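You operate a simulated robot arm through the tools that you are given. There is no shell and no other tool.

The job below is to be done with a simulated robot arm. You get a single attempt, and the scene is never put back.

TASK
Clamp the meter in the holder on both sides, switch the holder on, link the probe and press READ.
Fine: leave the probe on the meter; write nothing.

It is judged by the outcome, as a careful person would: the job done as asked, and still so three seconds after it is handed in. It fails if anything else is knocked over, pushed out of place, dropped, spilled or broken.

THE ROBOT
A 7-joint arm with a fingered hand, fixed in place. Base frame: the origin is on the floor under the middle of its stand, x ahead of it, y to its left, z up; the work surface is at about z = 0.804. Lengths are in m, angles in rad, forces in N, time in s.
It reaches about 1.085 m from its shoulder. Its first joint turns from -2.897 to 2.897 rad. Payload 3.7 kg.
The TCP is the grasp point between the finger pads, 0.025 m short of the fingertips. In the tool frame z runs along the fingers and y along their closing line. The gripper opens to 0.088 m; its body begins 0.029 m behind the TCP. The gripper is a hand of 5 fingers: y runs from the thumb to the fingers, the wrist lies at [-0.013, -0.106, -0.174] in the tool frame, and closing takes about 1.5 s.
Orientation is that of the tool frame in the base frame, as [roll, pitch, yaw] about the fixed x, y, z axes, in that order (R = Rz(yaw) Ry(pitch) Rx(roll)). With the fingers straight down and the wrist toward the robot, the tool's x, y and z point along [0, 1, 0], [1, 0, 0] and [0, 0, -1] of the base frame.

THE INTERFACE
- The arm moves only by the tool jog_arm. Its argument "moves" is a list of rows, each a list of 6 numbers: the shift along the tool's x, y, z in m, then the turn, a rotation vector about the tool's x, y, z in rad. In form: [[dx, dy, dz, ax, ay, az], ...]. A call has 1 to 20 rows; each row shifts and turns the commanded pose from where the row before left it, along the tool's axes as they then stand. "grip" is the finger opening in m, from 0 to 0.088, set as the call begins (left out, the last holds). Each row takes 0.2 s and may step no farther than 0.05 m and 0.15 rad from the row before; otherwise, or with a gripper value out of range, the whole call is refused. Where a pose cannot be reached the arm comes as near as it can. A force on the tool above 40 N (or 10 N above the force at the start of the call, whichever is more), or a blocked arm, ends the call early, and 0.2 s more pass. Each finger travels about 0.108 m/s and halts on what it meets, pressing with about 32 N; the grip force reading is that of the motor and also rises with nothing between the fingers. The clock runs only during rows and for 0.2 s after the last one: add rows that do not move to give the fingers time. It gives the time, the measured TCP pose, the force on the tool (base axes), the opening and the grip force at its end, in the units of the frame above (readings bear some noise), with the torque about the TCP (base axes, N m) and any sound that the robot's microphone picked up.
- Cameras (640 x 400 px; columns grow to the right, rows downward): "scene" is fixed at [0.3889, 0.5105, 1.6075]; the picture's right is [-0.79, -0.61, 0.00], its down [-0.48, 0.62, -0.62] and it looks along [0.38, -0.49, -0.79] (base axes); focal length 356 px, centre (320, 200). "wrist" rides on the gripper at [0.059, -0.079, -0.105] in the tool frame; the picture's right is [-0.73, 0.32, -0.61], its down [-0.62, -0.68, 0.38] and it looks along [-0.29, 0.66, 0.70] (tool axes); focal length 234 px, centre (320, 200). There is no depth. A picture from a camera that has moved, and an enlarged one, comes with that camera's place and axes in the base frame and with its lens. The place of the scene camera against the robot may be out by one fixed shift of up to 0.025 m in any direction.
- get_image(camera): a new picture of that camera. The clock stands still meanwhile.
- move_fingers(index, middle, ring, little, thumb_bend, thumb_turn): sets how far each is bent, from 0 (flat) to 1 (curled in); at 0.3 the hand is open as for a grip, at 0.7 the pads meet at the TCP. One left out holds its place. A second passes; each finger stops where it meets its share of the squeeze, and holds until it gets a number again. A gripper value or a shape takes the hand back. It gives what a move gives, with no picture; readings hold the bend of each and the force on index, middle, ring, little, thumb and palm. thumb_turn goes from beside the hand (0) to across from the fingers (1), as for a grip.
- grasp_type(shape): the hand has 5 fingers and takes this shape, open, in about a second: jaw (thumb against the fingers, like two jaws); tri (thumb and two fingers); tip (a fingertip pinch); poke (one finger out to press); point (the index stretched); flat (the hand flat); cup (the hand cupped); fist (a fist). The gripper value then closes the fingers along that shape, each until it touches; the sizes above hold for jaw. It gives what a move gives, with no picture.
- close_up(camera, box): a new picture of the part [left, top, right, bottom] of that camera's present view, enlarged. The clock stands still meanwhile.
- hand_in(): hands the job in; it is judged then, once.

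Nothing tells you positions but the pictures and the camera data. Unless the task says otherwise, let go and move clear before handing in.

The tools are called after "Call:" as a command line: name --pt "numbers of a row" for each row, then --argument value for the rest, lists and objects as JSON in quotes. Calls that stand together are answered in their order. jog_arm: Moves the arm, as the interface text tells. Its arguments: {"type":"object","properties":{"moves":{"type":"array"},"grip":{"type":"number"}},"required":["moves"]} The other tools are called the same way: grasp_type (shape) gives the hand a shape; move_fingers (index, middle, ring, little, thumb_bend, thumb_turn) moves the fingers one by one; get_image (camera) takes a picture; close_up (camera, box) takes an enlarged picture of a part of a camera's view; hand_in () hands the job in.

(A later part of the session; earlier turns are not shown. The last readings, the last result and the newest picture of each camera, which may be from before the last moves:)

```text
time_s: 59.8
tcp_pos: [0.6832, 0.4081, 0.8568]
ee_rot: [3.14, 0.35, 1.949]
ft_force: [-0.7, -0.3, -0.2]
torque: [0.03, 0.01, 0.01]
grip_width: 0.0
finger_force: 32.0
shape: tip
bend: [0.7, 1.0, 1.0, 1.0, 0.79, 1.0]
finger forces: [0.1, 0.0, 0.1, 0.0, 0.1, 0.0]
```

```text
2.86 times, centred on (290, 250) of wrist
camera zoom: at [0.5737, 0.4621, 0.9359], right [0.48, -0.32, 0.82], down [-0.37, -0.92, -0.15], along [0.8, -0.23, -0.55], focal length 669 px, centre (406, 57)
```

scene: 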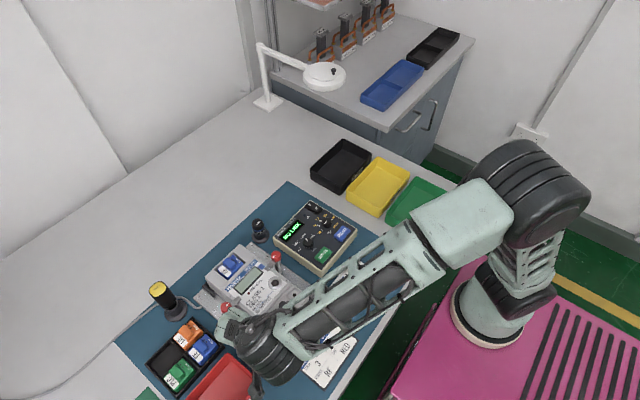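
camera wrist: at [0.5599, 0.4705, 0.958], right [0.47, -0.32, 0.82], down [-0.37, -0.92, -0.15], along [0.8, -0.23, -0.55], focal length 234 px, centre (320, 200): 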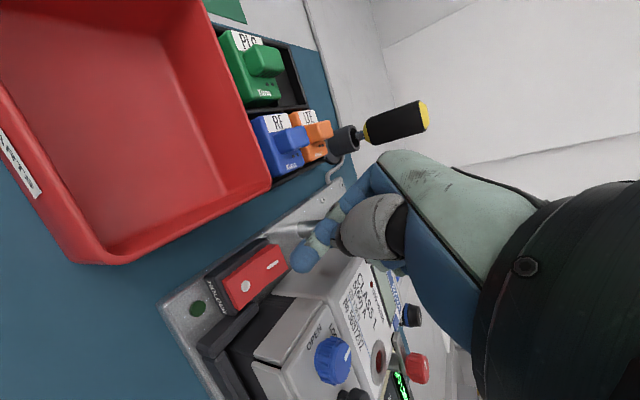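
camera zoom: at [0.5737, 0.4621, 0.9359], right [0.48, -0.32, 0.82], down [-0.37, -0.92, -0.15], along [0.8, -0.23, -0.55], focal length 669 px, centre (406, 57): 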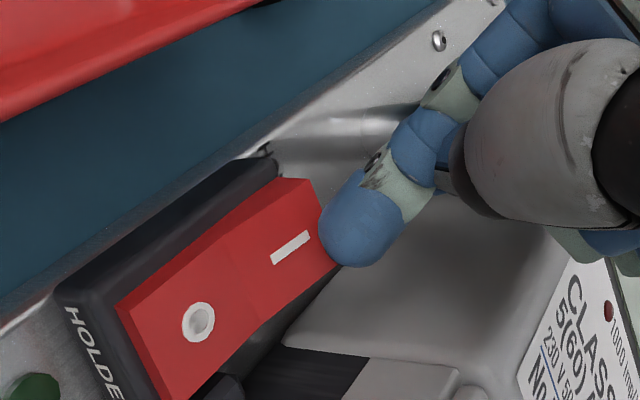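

The tip is now over the outer part of the "I" half. I'll press down.

Call:
jog_arm --pt "0.000686 0 0.001879 0 0 0" --pt "0.000686 0 0.001879 0 0 0" --pt "0.000686 0 0.001879 0 0 0" --pt "0 0 0 0 0 0"

Call:
close_up --camera "wrist" --box '[220, 180, 360, 320]'

```text
time_s: 60.8
tcp_pos: [0.6814, 0.4081, 0.8502]
ee_rot: [-3.141, 0.352, 1.95]
ft_force: [-0.8, 0.6, -0.2]
torque: [0.0, 0.0, 0.02]
grip_width: 0.0001
finger_force: 32.0
shape: tip
bend: [0.7, 1.0, 1.0, 1.0, 0.79, 1.0]
finger forces: [0.0, 0.0, 0.0, 0.0, 0.0, 0.1]
heard: click
```

```text
2.86 times, centred on (290, 250) of wrist
camera zoom: at [0.5732, 0.4621, 0.9298], right [0.48, -0.32, 0.82], down [-0.37, -0.92, -0.15], along [0.8, -0.23, -0.55], focal length 669 px, centre (406, 57)
```

zoom: 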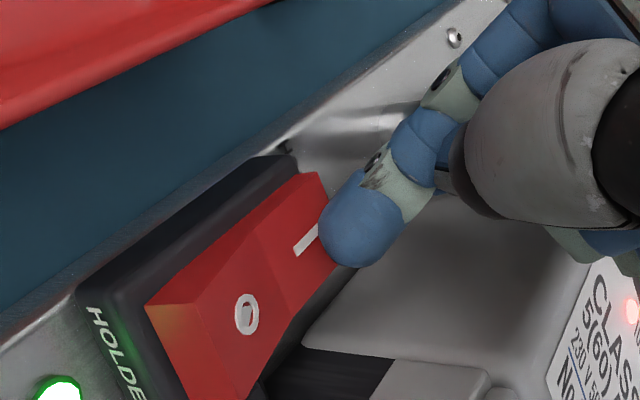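

There was a click, the holder LED is lit green, and the meter's own LED has come on. I'll lift straight up and level the hand.

Call:
jog_arm --pt "-0.0069 0 -0.0188 0 0 0" --pt "-0.0137 0 -0.0376 0 0 0" --pt "-0.0137 0 -0.0376 0 0 0" --pt "-0.0137 0 -0.0376 0 0 0" --pt "0 0 0 0 0.1167 0" --pt "0 0 0 0 0.1167 0" --pt "0 0 0 0 0.1167 0" --pt "0 0 0 0 0 0"

Call:
get_image --camera "wrist"

Call:
get_image --camera "scene"

```text
time_s: 62.6
tcp_pos: [0.682, 0.4082, 0.9908]
ee_rot: [-3.141, -0.002, 1.949]
ft_force: [0.1, 0.1, 0.3]
torque: [0.01, 0.04, 0.02]
grip_width: 0.0
finger_force: 32.1
shape: tip
bend: [0.7, 1.0, 1.0, 1.0, 0.79, 1.0]
finger forces: [0.1, 0.0, 0.1, 0.0, 0.1, 0.0]
```

```text
taken
camera wrist: at [0.5851, 0.432, 1.0964], right [0.57, -0.56, 0.61], down [-0.4, -0.83, -0.38], along [0.72, -0.03, -0.7], focal length 234 px, centre (320, 200)
```

wrist: 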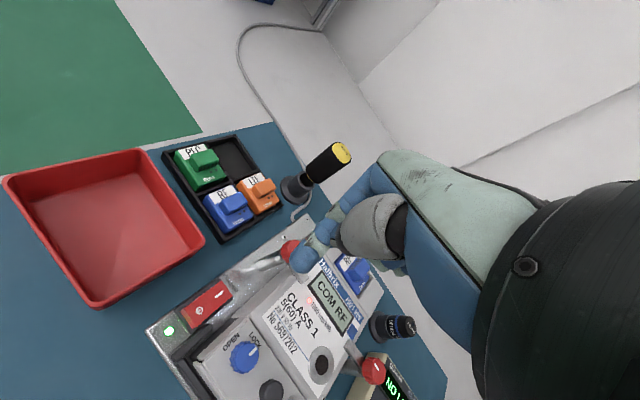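

```text
taken
```

scene: 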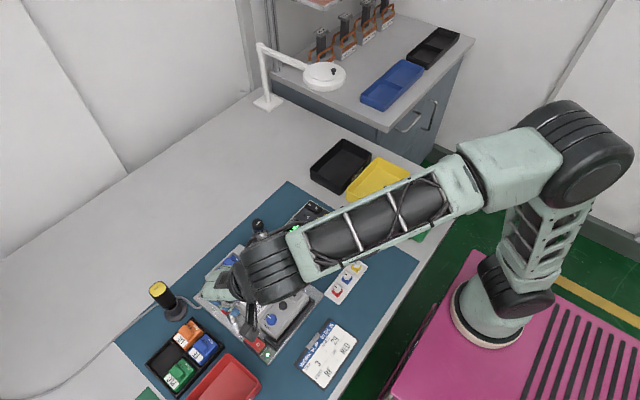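

The holder is on, and the meter reads "COM RF" and is powered. Next I'll move over the optical probe with an open three-finger grip.

Call:
grasp_type --shape "tri"

Call:
jog_arm --pt "-0.0429 0.0109 0.0 0 0 0" --pt "-0.0429 0.0109 0.0 0 0 0" --pt "-0.0429 0.0109 0.0 0 0 0" --pt "-0.0429 0.0109 0.0 0 0 0" --pt "-0.0429 0.0109 0.0 0 0 0" --pt "-0.0429 0.0109 0.0 0 0 0" --pt "0 0 0.015 0 0 -0.125" --pt "0 0 0.015 0 0 -0.125" --pt "0 0 0 0 0 0" --grip 0.07

Call:
get_image --camera "wrist"

Call:
get_image --camera "scene"

```text
time_s: 63.5
tcp_pos: [0.6819, 0.4073, 0.9906]
ee_rot: [-3.141, 0.0, 1.95]
ft_force: [0.8, 0.1, -0.9]
torque: [0.04, -0.04, -0.01]
grip_width: 0.0875
finger_force: 0.2
shape: tri
bend: [0.3, 0.3, 0.99, 0.99, 0.3, 0.98]
finger forces: [0.1, 0.0, 0.0, 0.0, 0.1, 0.0]
```

```text
time_s: 65.5
tcp_pos: [0.8369, 0.1917, 0.9608]
ee_rot: [3.141, 0.0, 2.2]
ft_force: [0.6, 1.2, 0.1]
torque: [0.02, -0.01, 0.0]
grip_width: 0.0703
finger_force: 0.1
shape: tri
bend: [0.27, 0.34, 0.99, 0.99, 0.49, 0.99]
finger forces: [0.0, 0.0, 0.0, 0.0, 0.0, 0.0]
```

```text
taken
camera wrist: at [0.7378, 0.1917, 1.0671], right [0.69, -0.4, 0.61], down [-0.18, -0.9, -0.38], along [0.7, 0.15, -0.7], focal length 234 px, centre (320, 200)
```

wrist: 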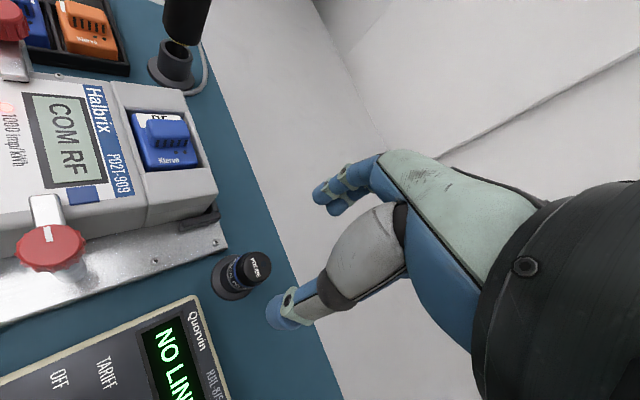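

```text
taken
```

scene: 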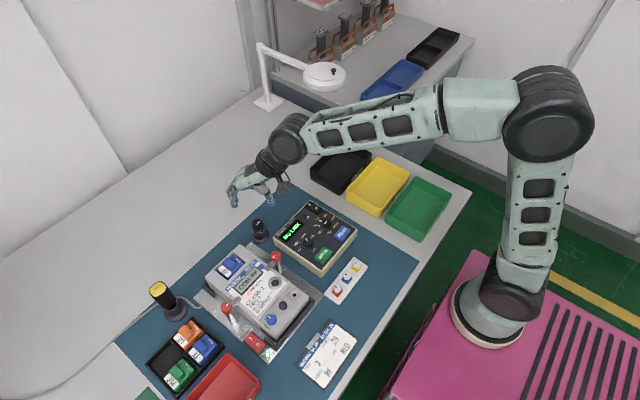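

Call:
close_up --camera "wrist" --box '[195, 225, 295, 325]'

Call:
close_up --camera "scene" --box '[215, 170, 305, 250]'

```text
4.00 times, centred on (245, 275) of wrist
camera zoom: at [0.7378, 0.1917, 1.0671], right [0.69, -0.4, 0.61], down [-0.18, -0.9, -0.38], along [0.7, 0.15, -0.7], focal length 937 px, centre (620, -100)
```

zoom: 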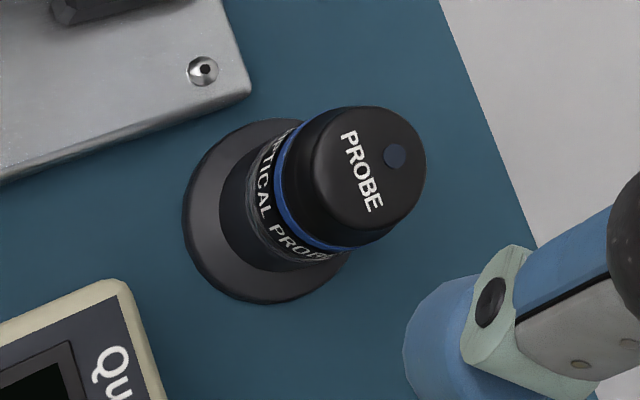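

```text
5.00 times, centred on (260, 210) of scene
camera zoom: at [0.3889, 0.5105, 1.6075], right [-0.79, -0.61, 0.0], down [-0.48, 0.62, -0.62], along [0.38, -0.49, -0.79], focal length 1781 px, centre (620, 150)
```

zoom: 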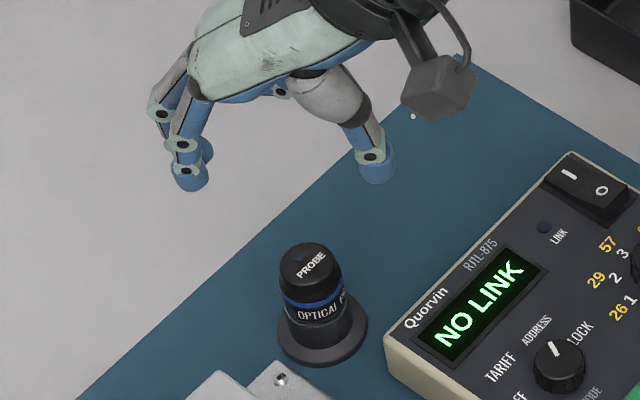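

The probe axis is at about (0.834, 0.192), top near z = 0.865, well centred. I'll narrow the opening and descend over it.

Call:
jog_arm --pt "0.0015 -0.0007 0 0 0 0" --pt "0 0 0 0 0 0" --pt "0 0 0.02 0 0 0" --pt "0 0 0.02 0 0 0" --pt "0 0 0.02 0 0 0" --pt "0 0 0.012 0 0 0" --pt "0 0 0 0 0 0" --grip 0.052

Call:
close_up --camera "wrist" --box '[230, 160, 390, 320]'

Call:
close_up --camera "scene" --box '[215, 170, 305, 250]'

```text
time_s: 67.1
tcp_pos: [0.8361, 0.1936, 0.8892]
ee_rot: [3.142, 0.001, 2.199]
ft_force: [-0.7, 0.7, 0.9]
torque: [-0.01, 0.0, -0.03]
grip_width: 0.0523
finger_force: 0.1
shape: tri
bend: [0.74, 0.41, 0.99, 0.99, 0.65, 1.0]
finger forces: [0.0, 0.0, 0.0, 0.0, 0.1, 0.0]
```

```text
2.50 times, centred on (310, 240) of wrist
camera zoom: at [0.7359, 0.1931, 0.9945], right [0.69, -0.4, 0.61], down [-0.18, -0.9, -0.38], along [0.7, 0.15, -0.7], focal length 585 px, centre (345, 100)
```

zoom: 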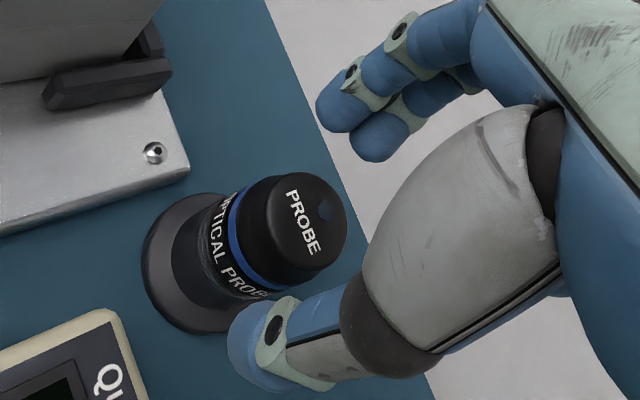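

```text
5.00 times, centred on (260, 210) of scene
camera zoom: at [0.3889, 0.5105, 1.6075], right [-0.79, -0.61, 0.0], down [-0.48, 0.62, -0.62], along [0.38, -0.49, -0.79], focal length 1781 px, centre (620, 150)
```

zoom: 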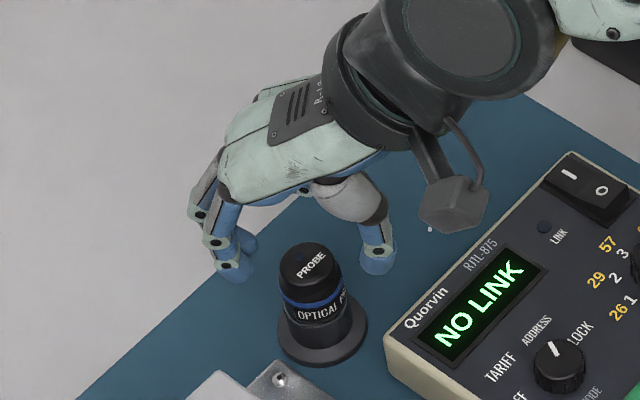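

It's well aligned. I'll go down the remaining 27 mm or so.

Call:
jog_arm --pt "0 0 0.009 0 0 0" --pt "0 0 0.009 0 0 0" --pt "0 0 0.009 0 0 0" --pt "0 0 0 0 0 0"

Call:
close_up --camera "wrist" --box '[230, 160, 390, 320]'

Call:
close_up --camera "scene" --box '[215, 170, 305, 250]'

```text
time_s: 68.1
tcp_pos: [0.8365, 0.1921, 0.8634]
ee_rot: [-3.14, 0.0, 2.2]
ft_force: [0.3, 0.5, 0.3]
torque: [0.03, 0.02, 0.0]
grip_width: 0.0524
finger_force: 0.1
shape: tri
bend: [0.74, 0.41, 0.99, 0.99, 0.65, 1.0]
finger forces: [0.1, 0.0, 0.0, 0.0, 0.1, 0.0]
```

```text
2.50 times, centred on (310, 240) of wrist
camera zoom: at [0.7361, 0.1925, 0.9682], right [0.69, -0.4, 0.61], down [-0.18, -0.91, -0.38], along [0.7, 0.15, -0.7], focal length 585 px, centre (345, 100)
```

zoom: 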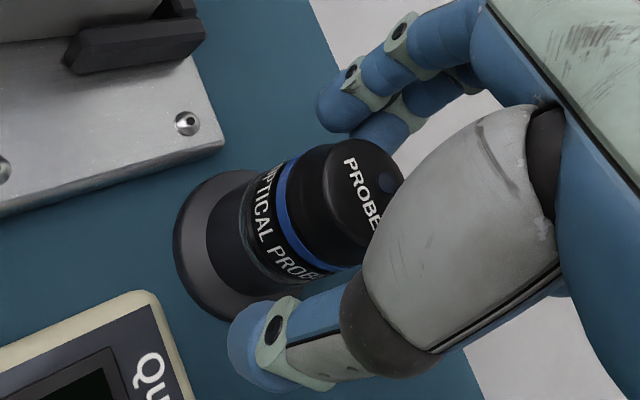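

```text
5.00 times, centred on (260, 210) of scene
camera zoom: at [0.3889, 0.5105, 1.6075], right [-0.79, -0.61, 0.0], down [-0.48, 0.62, -0.62], along [0.38, -0.49, -0.79], focal length 1781 px, centre (620, 150)
```

zoom: 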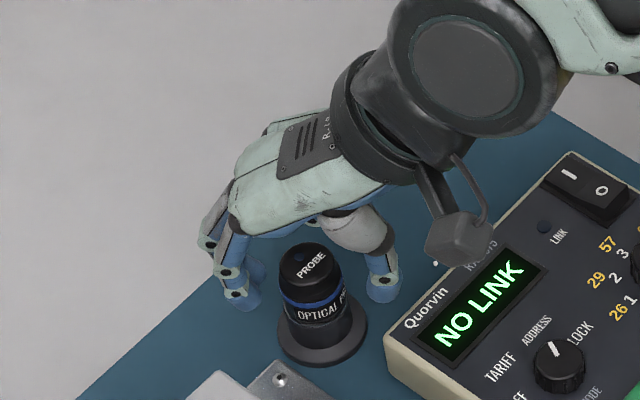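

The probe sits between the thumb and fingers. I'll close the grip.

Call:
jog_arm --pt "0 0 0 0 0 0" --pt "0 0 0 0 0 0" --pt "0 0 0 0 0 0" --pt "0 0 0 0 0 0" --pt "0 0 0 0 0 0" --pt "0 0 0 0 0 0" --grip 0.0

Call:
close_up --camera "wrist" --box '[230, 160, 390, 320]'

Call:
close_up --camera "scene" --box '[215, 170, 305, 250]'

```text
time_s: 69.5
tcp_pos: [0.8368, 0.1923, 0.8617]
ee_rot: [3.141, 0.0, 2.199]
ft_force: [0.7, 0.9, 0.0]
torque: [-0.02, 0.0, 0.01]
grip_width: 0.0247
finger_force: 22.1
shape: tri
bend: [0.74, 0.55, 1.0, 1.0, 0.74, 1.0]
finger forces: [10.0, 9.7, 0.1, 0.0, 19.7, 0.1]
```

```text
2.50 times, centred on (310, 240) of wrist
camera zoom: at [0.7361, 0.1925, 0.9683], right [0.69, -0.4, 0.61], down [-0.18, -0.9, -0.38], along [0.7, 0.15, -0.7], focal length 585 px, centre (345, 100)
```

zoom: 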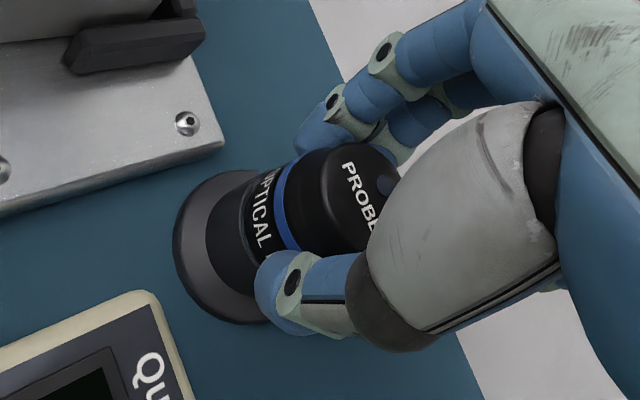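

```text
5.00 times, centred on (260, 210) of scene
camera zoom: at [0.3889, 0.5105, 1.6075], right [-0.79, -0.61, 0.0], down [-0.48, 0.62, -0.62], along [0.38, -0.49, -0.79], focal length 1781 px, centre (620, 150)
```

zoom: 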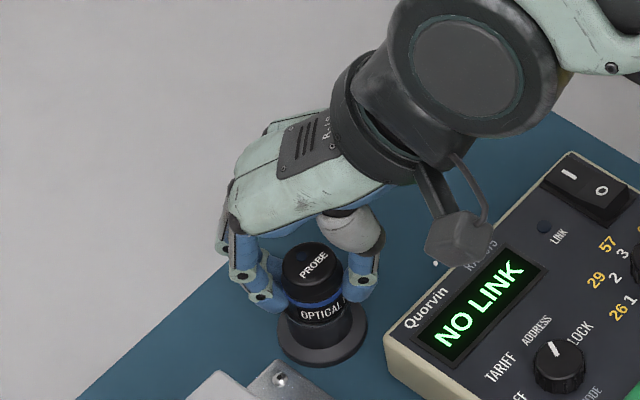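

The grip is balanced on the probe body. I'll lift gently and check that it comes out of its rest.

Call:
jog_arm --pt "0 0 0 0 0 0" --pt "0 0 -0.005 0 0 0" --pt "0 0 -0.01 0 0 0" --pt "0 0 -0.015 0 0 0" --pt "0 0 -0.02 0 0 0" --pt "0 0 0 0 0 0"

Call:
close_up --camera "wrist" --box '[200, 160, 360, 320]'

Call:
close_up --camera "scene" --box '[215, 150, 305, 250]'

```text
time_s: 70.9
tcp_pos: [0.8353, 0.1916, 0.9115]
ee_rot: [3.141, 0.001, 2.2]
ft_force: [-0.3, -0.5, 0.1]
torque: [0.0, -0.01, -0.02]
grip_width: 0.0245
finger_force: 21.4
shape: tri
bend: [0.74, 0.55, 1.0, 1.0, 0.74, 1.0]
finger forces: [10.1, 9.8, 0.1, 0.1, 19.9, 0.0]
```

```text
2.50 times, centred on (280, 240) of wrist
camera zoom: at [0.7355, 0.1924, 1.0181], right [0.69, -0.4, 0.61], down [-0.18, -0.9, -0.38], along [0.7, 0.15, -0.7], focal length 585 px, centre (420, 100)
```

zoom: 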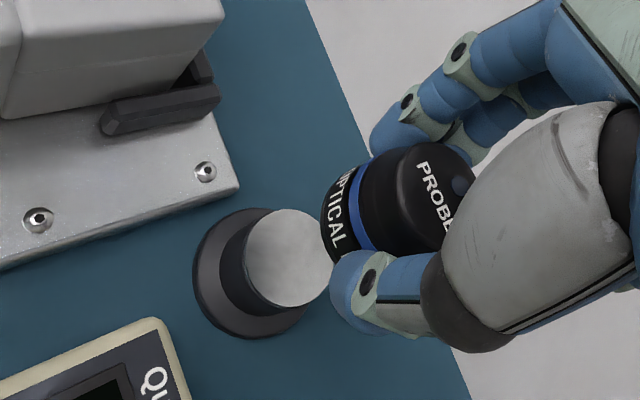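

```text
4.00 times, centred on (260, 200) of scene
camera zoom: at [0.3889, 0.5105, 1.6075], right [-0.79, -0.61, 0.0], down [-0.48, 0.62, -0.62], along [0.38, -0.49, -0.79], focal length 1424 px, centre (560, 200)
```

zoom: 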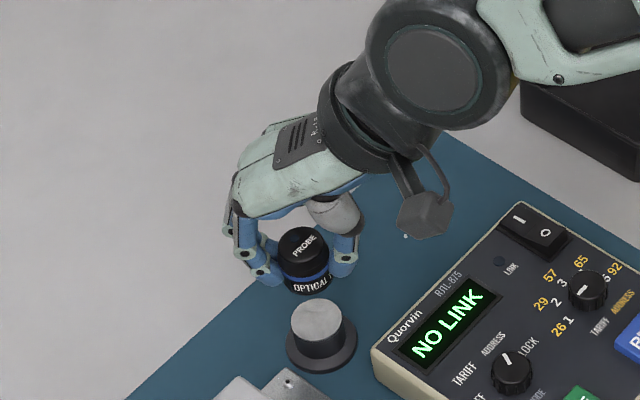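

The probe is out of its stand, about 32 mm tall with its bottom roughly 30 mm below the TCP. The meter's optical port is at about (0.687, 0.289, 0.871). I'll carry it there at a safe height.

Call:
jog_arm --pt "0 0 -0.025 0 0 0" --pt "0 0 -0.025 0 0 0" --pt "0.0332 -0.0122 0 0 0 0" --pt "0.0332 -0.0122 0 0 0 0" --pt "0.0332 -0.0122 0 0 0 0" --pt "0.0332 -0.0122 0 0 0 0" --pt "0.0332 -0.0122 0 0 0 0" --pt "0 0 0 0 0 0" --pt "0 0 0 0 0 0"

Call:
get_image --camera "wrist"

Call:
close_up --camera "wrist" --box '[200, 180, 360, 340]'

Call:
close_up --camera "scene" --box '[180, 210, 340, 350]'

```text
time_s: 72.9
tcp_pos: [0.6892, 0.2907, 0.9607]
ee_rot: [3.141, 0.0, 2.199]
ft_force: [0.2, 0.6, -0.8]
torque: [0.01, -0.01, 0.02]
grip_width: 0.0246
finger_force: 22.0
shape: tri
bend: [0.74, 0.55, 1.0, 1.0, 0.74, 1.0]
finger forces: [9.9, 9.8, 0.1, 0.1, 19.7, 0.0]
```

```text
taken
camera wrist: at [0.5889, 0.2914, 1.0664], right [0.69, -0.4, 0.61], down [-0.18, -0.9, -0.38], along [0.7, 0.15, -0.7], focal length 234 px, centre (320, 200)
```

wrist: 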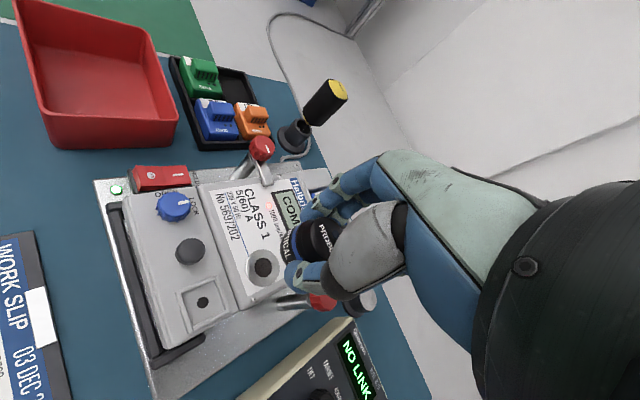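

```text
2.50 times, centred on (280, 260) of wrist
camera zoom: at [0.5889, 0.2914, 1.0664], right [0.69, -0.4, 0.61], down [-0.18, -0.9, -0.38], along [0.7, 0.15, -0.7], focal length 585 px, centre (420, 50)
```

zoom: 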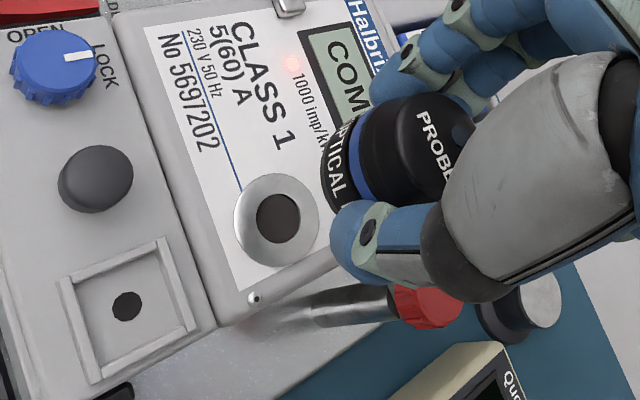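

```text
2.86 times, centred on (260, 280) of scene
camera zoom: at [0.3889, 0.5105, 1.6075], right [-0.79, -0.61, 0.0], down [-0.48, 0.62, -0.62], along [0.38, -0.49, -0.79], focal length 1018 px, centre (491, -29)
```

zoom: 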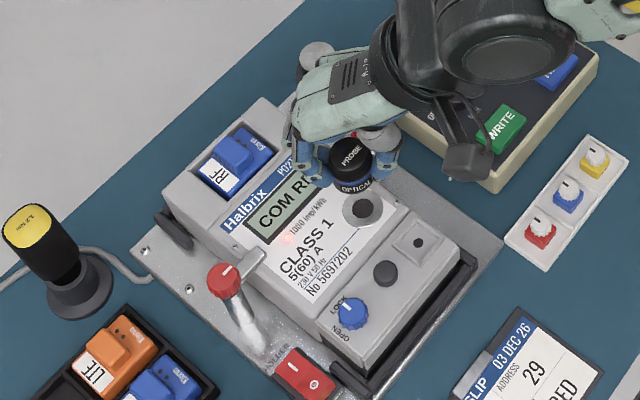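

The probe is within about 1 mm of the port axis. I'll trim and descend to just above the port.

Call:
jog_arm --pt "-0.0005 -0.001 0 0 0 0" --pt "0 0 0.015 0 0 0" --pt "0 0 0.015 0 0 0" --pt "0 0 0.012 0 0 0" --pt "0 0 0.006 0 0 0" --pt "0 0 0 0 0 0"

Call:
close_up --camera "wrist" --box '[200, 180, 360, 340]'

Call:
close_up --camera "scene" --box '[240, 240, 310, 310]'

```text
time_s: 74.3
tcp_pos: [0.6896, 0.2901, 0.9125]
ee_rot: [3.141, 0.0, 2.196]
ft_force: [-0.3, 0.5, -1.0]
torque: [-0.03, -0.03, 0.01]
grip_width: 0.0246
finger_force: 21.6
shape: tri
bend: [0.74, 0.55, 1.0, 1.0, 0.74, 1.0]
finger forces: [10.0, 9.9, 0.1, 0.0, 19.6, 0.1]
```

```text
2.50 times, centred on (280, 260) of wrist
camera zoom: at [0.5887, 0.2901, 1.0199], right [0.69, -0.4, 0.61], down [-0.18, -0.91, -0.38], along [0.7, 0.15, -0.7], focal length 585 px, centre (420, 50)
```

zoom: 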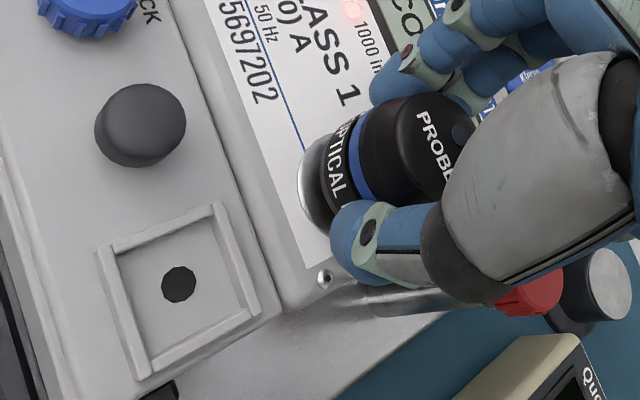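

```text
5.71 times, centred on (275, 275) of scene
camera zoom: at [0.3889, 0.5105, 1.6075], right [-0.79, -0.61, 0.0], down [-0.48, 0.62, -0.62], along [0.38, -0.49, -0.79], focal length 2035 px, centre (577, -229)
```

zoom: 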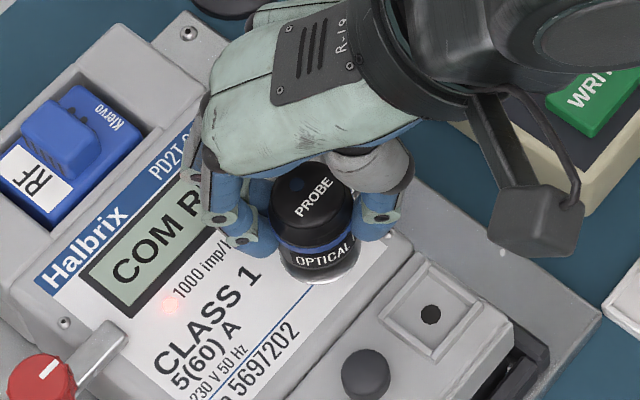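

Now I'll lower slowly onto the port, watching the force.

Call:
jog_arm --pt "0 0 0.002 0 0 0" --pt "0 0 0.002 0 0 0" --pt "0 0 0.002 0 0 0" --pt "0 0 0.002 0 0 0" --pt "0 0 0.002 0 0 0" --pt "0 0 0 0 0 0"

Call:
close_up --camera "wrist" --box '[200, 180, 360, 340]'

Call:
close_up --camera "scene" --box '[240, 240, 310, 310]'

```text
time_s: 75.7
tcp_pos: [0.6881, 0.2892, 0.904]
ee_rot: [3.141, -0.001, 2.2]
ft_force: [-0.5, 0.3, -1.1]
torque: [0.01, 0.0, -0.01]
grip_width: 0.0243
finger_force: 22.3
shape: tri
bend: [0.74, 0.55, 1.0, 1.0, 0.74, 1.0]
finger forces: [10.2, 9.8, 0.1, 0.0, 19.9, 0.1]
```

```text
2.50 times, centred on (280, 260) of wrist
camera zoom: at [0.5885, 0.29, 1.01], right [0.69, -0.4, 0.61], down [-0.18, -0.9, -0.38], along [0.7, 0.15, -0.7], focal length 585 px, centre (420, 50)
```

zoom: 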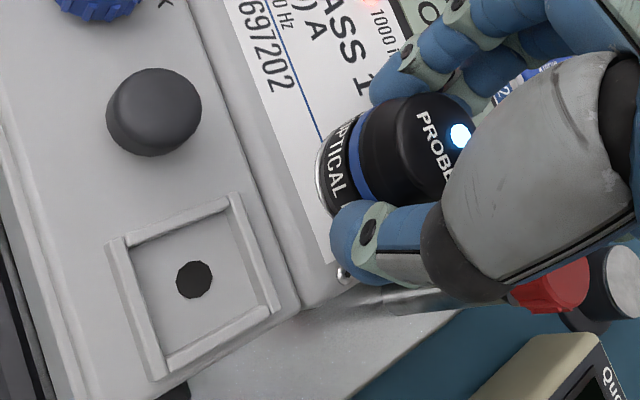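

```text
5.71 times, centred on (275, 275) of scene
camera zoom: at [0.3889, 0.5105, 1.6075], right [-0.79, -0.61, 0.0], down [-0.48, 0.62, -0.62], along [0.38, -0.49, -0.79], focal length 2035 px, centre (577, -229)
```

zoom: 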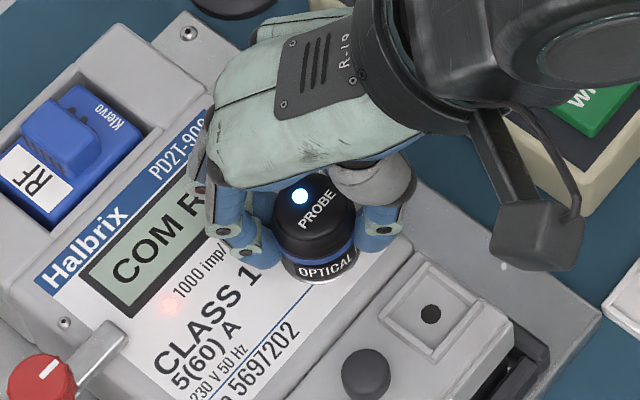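

The probe's LED has lit. I'll continue gently until it seats on the port.

Call:
jog_arm --pt "0 0 0.001 0 0 0" --pt "0 0 0.001 0 0 0" --pt "0 0 0.001 0 0 0" --pt "0 0 0 0 0 0"

Call:
close_up --camera "scene" --box '[240, 240, 310, 310]'

Call:
close_up --camera "wrist" --box '[260, 190, 340, 270]'

```text
time_s: 76.7
tcp_pos: [0.6883, 0.2899, 0.9011]
ee_rot: [3.138, 0.001, 2.2]
ft_force: [1.0, -0.2, 19.3]
torque: [0.01, -0.05, -0.02]
grip_width: 0.0258
finger_force: 22.4
shape: tri
bend: [0.74, 0.55, 1.0, 1.0, 0.74, 1.0]
finger forces: [11.8, 12.8, 0.1, 0.0, 23.4, 0.1]
```

```text
5.71 times, centred on (275, 275) of scene
camera zoom: at [0.3889, 0.5105, 1.6075], right [-0.79, -0.61, 0.0], down [-0.48, 0.62, -0.62], along [0.38, -0.49, -0.79], focal length 2035 px, centre (577, -229)
```

zoom: 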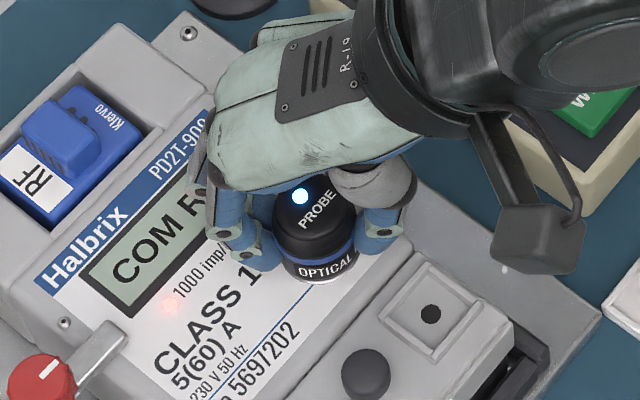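

```text
5.00 times, centred on (300, 230) of wrist
camera zoom: at [0.5884, 0.2899, 1.0075], right [0.69, -0.4, 0.61], down [-0.18, -0.9, -0.39], along [0.7, 0.15, -0.69], focal length 1171 px, centre (420, 50)
```

zoom: 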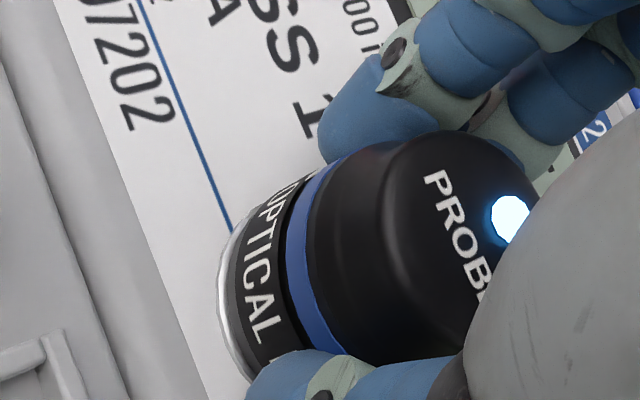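

It's seated firmly (19 N). I'll ease off 1 mm, open the fingers and check that the probe stays.

Call:
jog_arm --pt "0 0 -0.0012 0 0 0" --pt "0 0 0 0 0 0"

Call:
jog_arm --pt "0 0 0 0 0 0" --pt "0 0 0 0 0 0" --pt "0 0 0 0 0 0" --pt "0 0 0 0 0 0" --grip 0.054

Call:
close_up --camera "wrist" --box '[230, 160, 390, 320]'

Call:
close_up --camera "scene" --box '[240, 240, 310, 310]'

```text
time_s: 77.3
tcp_pos: [0.6882, 0.2904, 0.9015]
ee_rot: [3.141, 0.0, 2.2]
ft_force: [2.0, 0.8, 16.5]
torque: [0.05, -0.07, 0.02]
grip_width: 0.0257
finger_force: 21.7
shape: tri
bend: [0.74, 0.55, 1.0, 1.0, 0.74, 1.0]
finger forces: [12.4, 12.7, 0.0, 0.0, 22.3, 0.1]
```

```text
time_s: 78.3
tcp_pos: [0.6897, 0.29, 0.9017]
ee_rot: [3.141, -0.001, 2.198]
ft_force: [-0.3, -0.4, -0.4]
torque: [0.0, -0.01, -0.01]
grip_width: 0.0535
finger_force: 0.0
shape: tri
bend: [0.73, 0.4, 0.99, 0.99, 0.64, 1.0]
finger forces: [0.0, 0.0, 0.0, 0.1, 0.0, 0.0]
```

```text
2.50 times, centred on (310, 240) of wrist
camera zoom: at [0.5886, 0.2901, 1.0073], right [0.69, -0.4, 0.61], down [-0.18, -0.91, -0.38], along [0.7, 0.15, -0.7], focal length 585 px, centre (345, 100)
```

zoom: 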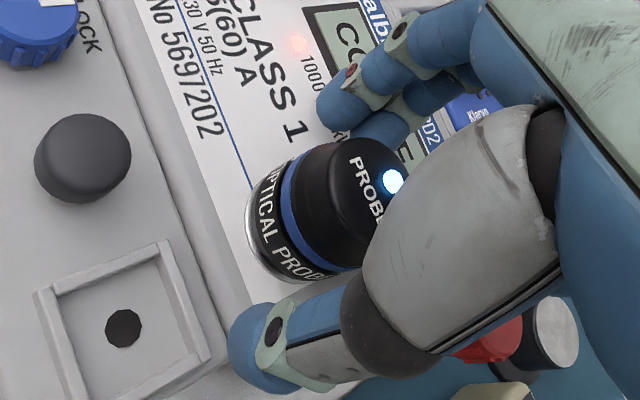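

```text
5.71 times, centred on (275, 275) of scene
camera zoom: at [0.3889, 0.5105, 1.6075], right [-0.79, -0.61, 0.0], down [-0.48, 0.62, -0.62], along [0.38, -0.49, -0.79], focal length 2035 px, centre (577, -229)
```

zoom: 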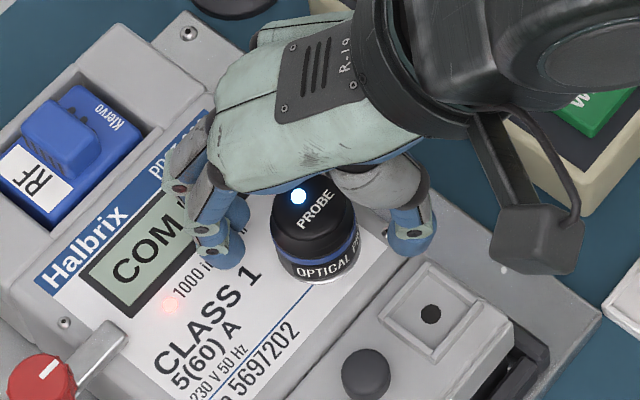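

The probe stays upright and linked on its own. I'll rise straight up.

Call:
jog_arm --pt "0 0 -0.008 0 0 0" --pt "0 0 -0.012 0 0 0" --pt "0 0 -0.02 0 0 0" --pt "0 0 -0.025 0 0 0" --pt "0 0 -0.03 0 0 0" --pt "0 0 0 0 0 0"

Call:
get_image --camera "wrist"

Call:
get_image --camera "scene"

```text
time_s: 79.7
tcp_pos: [0.6888, 0.2891, 0.9974]
ee_rot: [-3.141, -0.001, 2.199]
ft_force: [-0.5, 0.0, 0.2]
torque: [0.04, 0.01, -0.02]
grip_width: 0.0536
finger_force: 0.0
shape: tri
bend: [0.73, 0.4, 0.99, 0.99, 0.64, 1.0]
finger forces: [0.1, 0.0, 0.1, 0.0, 0.0, 0.1]
```

```text
taken
camera wrist: at [0.5885, 0.2907, 1.1038], right [0.69, -0.4, 0.61], down [-0.18, -0.9, -0.38], along [0.7, 0.15, -0.7], focal length 234 px, centre (320, 200)
```

wrist: 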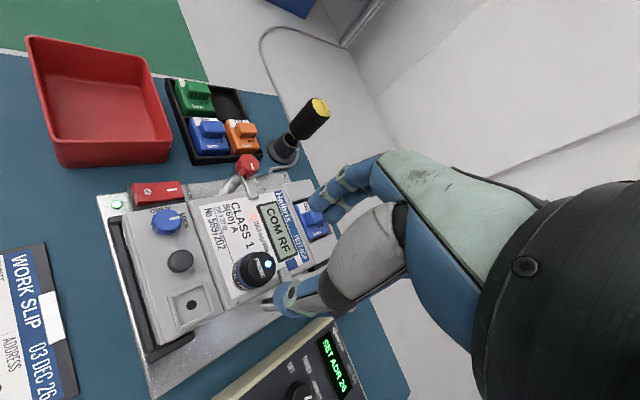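

```text
taken
```

scene: 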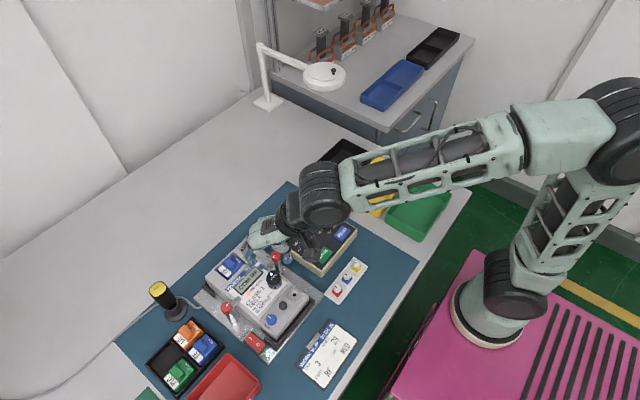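

The reader now shows "SET ADR 26" instead of "NO LINK", so the probe is linked. Next is READ at about (0.66, 0.07), keeping well away from WRITE at (0.66, 0.15). I'll move there high, turn the hand so its joints avoid the selector knobs, and form the pressing shape.

Call:
jog_arm --pt "-0.0287 -0.0257 -0.003 0 0 0" --pt "-0.0287 -0.0257 0 0 0 0" --pt "-0.0287 -0.0257 0 0 0 0" --pt "-0.0287 -0.0257 0 0 0 0" --pt "-0.0287 -0.0257 0 0 0 0" --pt "-0.0287 -0.0257 0 0 0 0" --pt "0 0 0 0 0 0.1364" --pt "0 0 0 0 0 0.1364" --pt "0 0 0 0 0 0.1364" --pt "0 0 0 0 0 0.1364" --pt "0 0 0 0 0 0.1364" --pt "0 0 0 0 0 0.1364" --pt "0 0 0 0 0 0.1364" --pt "0 0 0 0 0 0.1364" --pt "0 0 0 0 0 0.1364" --pt "0 0 0 0 0 0.1364" --pt "0 0 0 0 0 0.1364" --pt "0 0 0 0 0 0"

Call:
grasp_type --shape "tip"

Call:
jog_arm --pt "0 0 0 0 0 0" --pt "0 0 0 0 0 0" --pt "0 0 0 0 0 0" --pt "0 0 0 0 0 0" --pt "0 0 0 0 0 0" --pt "0 0 0 0 0 0" --grip 0.0

Call:
get_image --camera "wrist"

Call:
get_image --camera "scene"

```text
time_s: 83.5
tcp_pos: [0.6663, 0.0595, 0.9987]
ee_rot: [3.141, 0.001, 0.697]
ft_force: [0.1, 0.5, 0.8]
torque: [-0.01, 0.0, 0.04]
grip_width: 0.0539
finger_force: 0.0
shape: tri
bend: [0.73, 0.4, 0.99, 0.99, 0.64, 1.0]
finger forces: [0.0, 0.1, 0.0, 0.1, 0.1, 0.0]
```

```text
time_s: 84.4
tcp_pos: [0.6664, 0.0596, 0.9994]
ee_rot: [-3.141, 0.0, 0.697]
ft_force: [0.1, 0.3, 0.8]
torque: [-0.04, 0.02, 0.01]
grip_width: 0.0878
finger_force: 0.0
shape: tip
bend: [0.3, 0.98, 0.99, 0.99, 0.3, 0.98]
finger forces: [0.1, 0.0, 0.0, 0.0, 0.0, 0.0]
```

```text
time_s: 85.8
tcp_pos: [0.6652, 0.0597, 0.9999]
ee_rot: [-3.142, -0.001, 0.699]
ft_force: [-0.3, -0.1, 0.3]
torque: [0.03, 0.03, 0.01]
grip_width: 0.0001
finger_force: 32.2
shape: tip
bend: [0.7, 1.0, 1.0, 1.0, 0.79, 1.0]
finger forces: [0.0, 0.0, 0.1, 0.0, 0.0, 0.0]
```

```text
taken
camera wrist: at [0.6581, 0.1571, 1.1053], right [-0.35, -0.71, 0.61], down [-0.92, 0.12, -0.38], along [0.2, -0.69, -0.7], focal length 234 px, centre (320, 200)
```

wrist: 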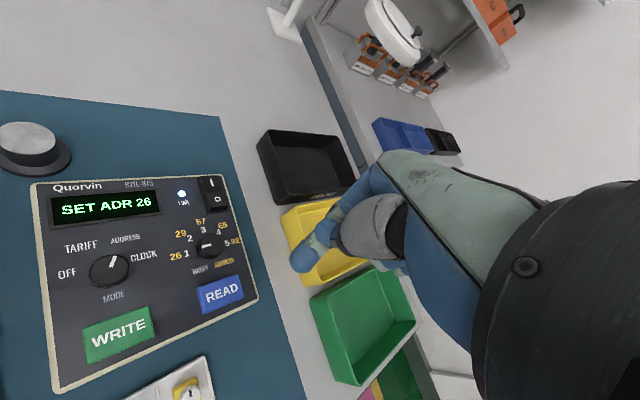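

```text
taken
```

scene: 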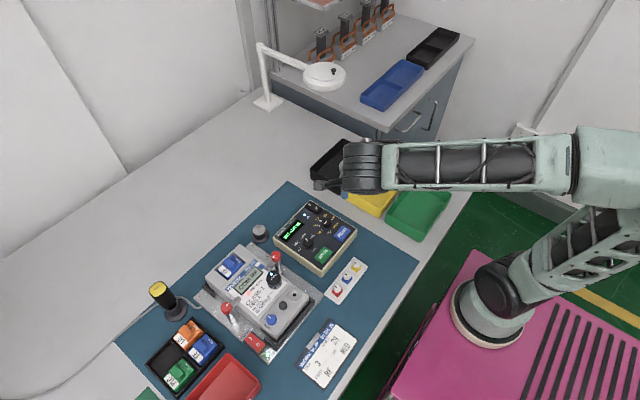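

The link LED is lit and READ is at about (0.655, 0.076, 0.841). I'll tilt the hand as I did for the rocker and descend partway so the index tip comes down on READ.

Call:
jog_arm --pt "0 0 0 0 -0.1167 0" --pt "0 0 0 0 -0.1167 0" --pt "0 0 0 0 -0.1167 0" --pt "0.00986 0 0.027 0 0 0" --pt "0.00986 0 0.027 0 0 0" --pt "0.00986 0 0.027 0 0 0" --pt "0 0 0 0 0 0"

Call:
get_image --camera "wrist"

Call:
close_up --camera "wrist" --box '[200, 180, 360, 320]'

Call:
close_up --camera "scene" --box '[250, 150, 400, 290]'

```text
time_s: 87.4
tcp_pos: [0.6665, 0.0598, 0.9146]
ee_rot: [-3.141, 0.352, 0.695]
ft_force: [0.1, -0.5, 1.0]
torque: [0.01, -0.03, 0.01]
grip_width: 0.0
finger_force: 32.1
shape: tip
bend: [0.7, 1.0, 1.0, 1.0, 0.79, 1.0]
finger forces: [0.0, 0.0, 0.0, 0.0, 0.1, 0.0]
```

```text
taken
camera wrist: at [0.6836, 0.1788, 0.9945], right [-0.16, -0.55, 0.82], down [-0.99, 0.06, -0.15], along [0.03, -0.83, -0.55], focal length 234 px, centre (320, 200)
```

wrist: 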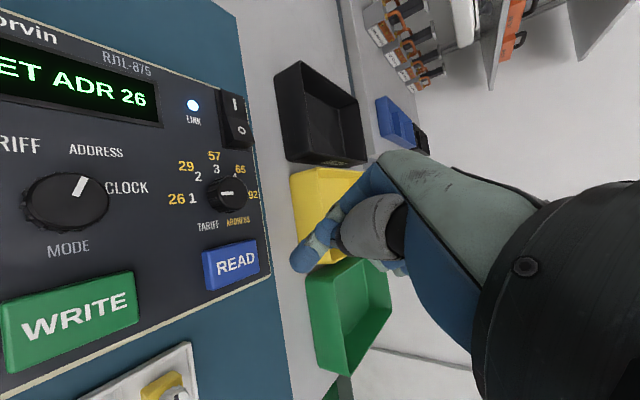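

```text
2.86 times, centred on (280, 250) of wrist
camera zoom: at [0.6836, 0.1788, 0.9945], right [-0.16, -0.55, 0.82], down [-0.99, 0.06, -0.15], along [0.03, -0.83, -0.55], focal length 669 px, centre (434, 57)
```

zoom: 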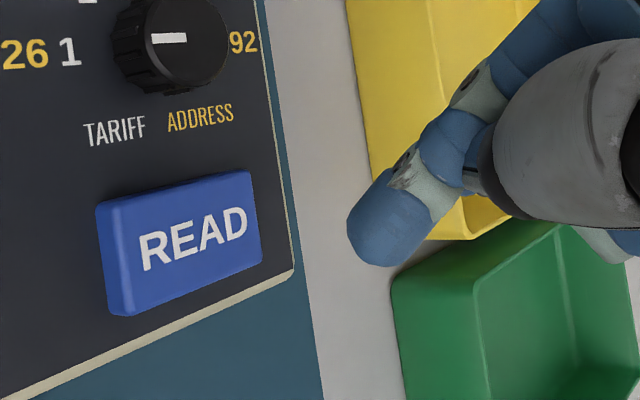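

```text
2.86 times, centred on (325, 220) of scene
camera zoom: at [0.3889, 0.5105, 1.6075], right [-0.79, -0.61, 0.0], down [-0.48, 0.62, -0.62], along [0.38, -0.49, -0.79], focal length 1018 px, centre (306, 143)
```

zoom: 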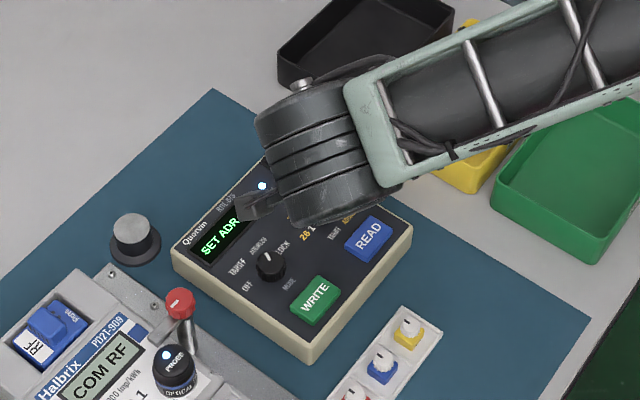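

READ lies about 4 mm from where the fingertip will land, so I'll correct that and descend to about 15 mm above it.

Call:
jog_arm --pt "-0.004 0.0007 0.0015 0 0 0" --pt "0.00514 0 0.01409 0 0 0" --pt "0.00514 0 0.01409 0 0 0" --pt "0.00514 0 0.01409 0 0 0" --pt "0 0 0 0 0 0"

Call:
close_up --camera "wrist" --box '[200, 180, 360, 320]'

Call:
get_image --camera "wrist"

Call:
close_up --camera "scene" --box '[250, 170, 400, 310]'

```text
time_s: 88.6
tcp_pos: [0.6612, 0.0567, 0.8693]
ee_rot: [-3.14, 0.35, 0.699]
ft_force: [0.1, -0.3, -0.3]
torque: [0.0, 0.01, 0.0]
grip_width: 0.0
finger_force: 32.0
shape: tip
bend: [0.7, 1.0, 1.0, 1.0, 0.79, 1.0]
finger forces: [0.0, 0.0, 0.0, 0.0, 0.0, 0.0]
```

```text
2.86 times, centred on (280, 250) of wrist
camera zoom: at [0.679, 0.1753, 0.9485], right [-0.16, -0.55, 0.82], down [-0.99, 0.06, -0.15], along [0.03, -0.83, -0.55], focal length 669 px, centre (434, 57)
```

zoom: 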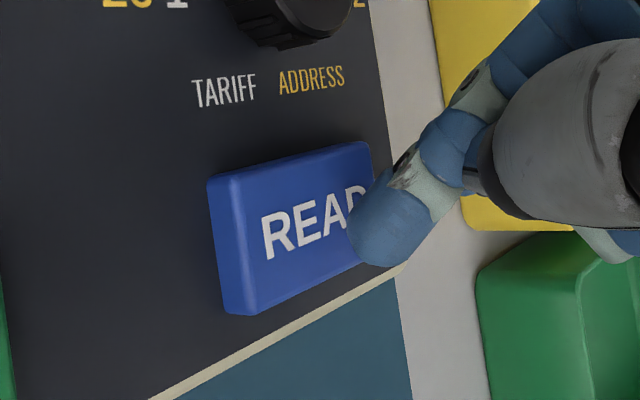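

```text
taken
camera wrist: at [0.679, 0.1753, 0.9485], right [-0.16, -0.55, 0.82], down [-0.99, 0.06, -0.15], along [0.03, -0.83, -0.55], focal length 234 px, centre (320, 200)
```

wrist: 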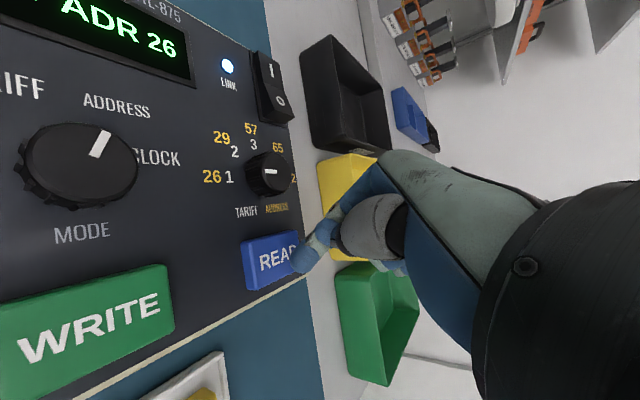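

```text
2.86 times, centred on (325, 240) of scene
camera zoom: at [0.3889, 0.5105, 1.6075], right [-0.79, -0.61, 0.0], down [-0.48, 0.62, -0.62], along [0.38, -0.49, -0.79], focal length 1018 px, centre (306, 86)
```

zoom: 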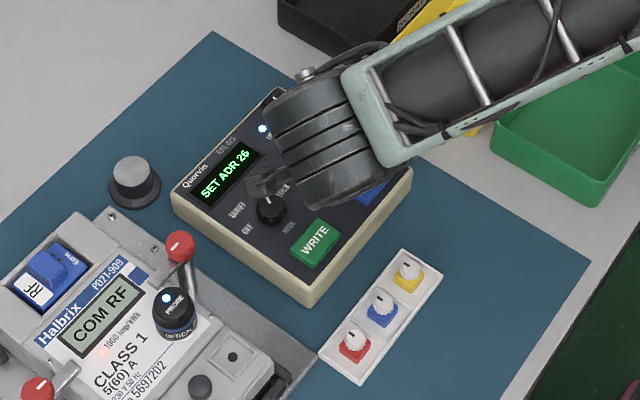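

The fingertip will land close to READ's centre. I'll go down in small steps.

Call:
jog_arm --pt "0.000686 0 0.001879 0 0 0" --pt "0.000686 0 0.001879 0 0 0" --pt "0.000686 0 0.001879 0 0 0" --pt "0.000686 0 0.001879 0 0 0" --pt "0.000686 0 0.001879 0 0 0" --pt "0 0 0 0 0 0"

Call:
close_up --camera "wrist" --box '[200, 180, 360, 320]'

```text
time_s: 90.0
tcp_pos: [0.6631, 0.0564, 0.8584]
ee_rot: [3.138, 0.35, 0.696]
ft_force: [3.7, -6.2, 18.0]
torque: [0.27, 0.15, 0.06]
grip_width: 0.0
finger_force: 32.1
shape: tip
bend: [0.7, 1.0, 1.0, 1.0, 0.79, 1.0]
finger forces: [17.6, 0.1, 0.1, 0.1, 0.0, 0.0]
heard: click
```

```text
2.86 times, centred on (280, 250) of wrist
camera zoom: at [0.6805, 0.1746, 0.9389], right [-0.16, -0.55, 0.82], down [-0.99, 0.06, -0.15], along [0.03, -0.83, -0.55], focal length 669 px, centre (434, 57)
```

zoom: 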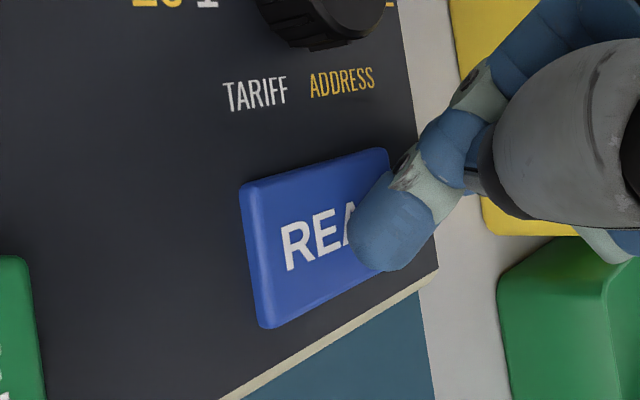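

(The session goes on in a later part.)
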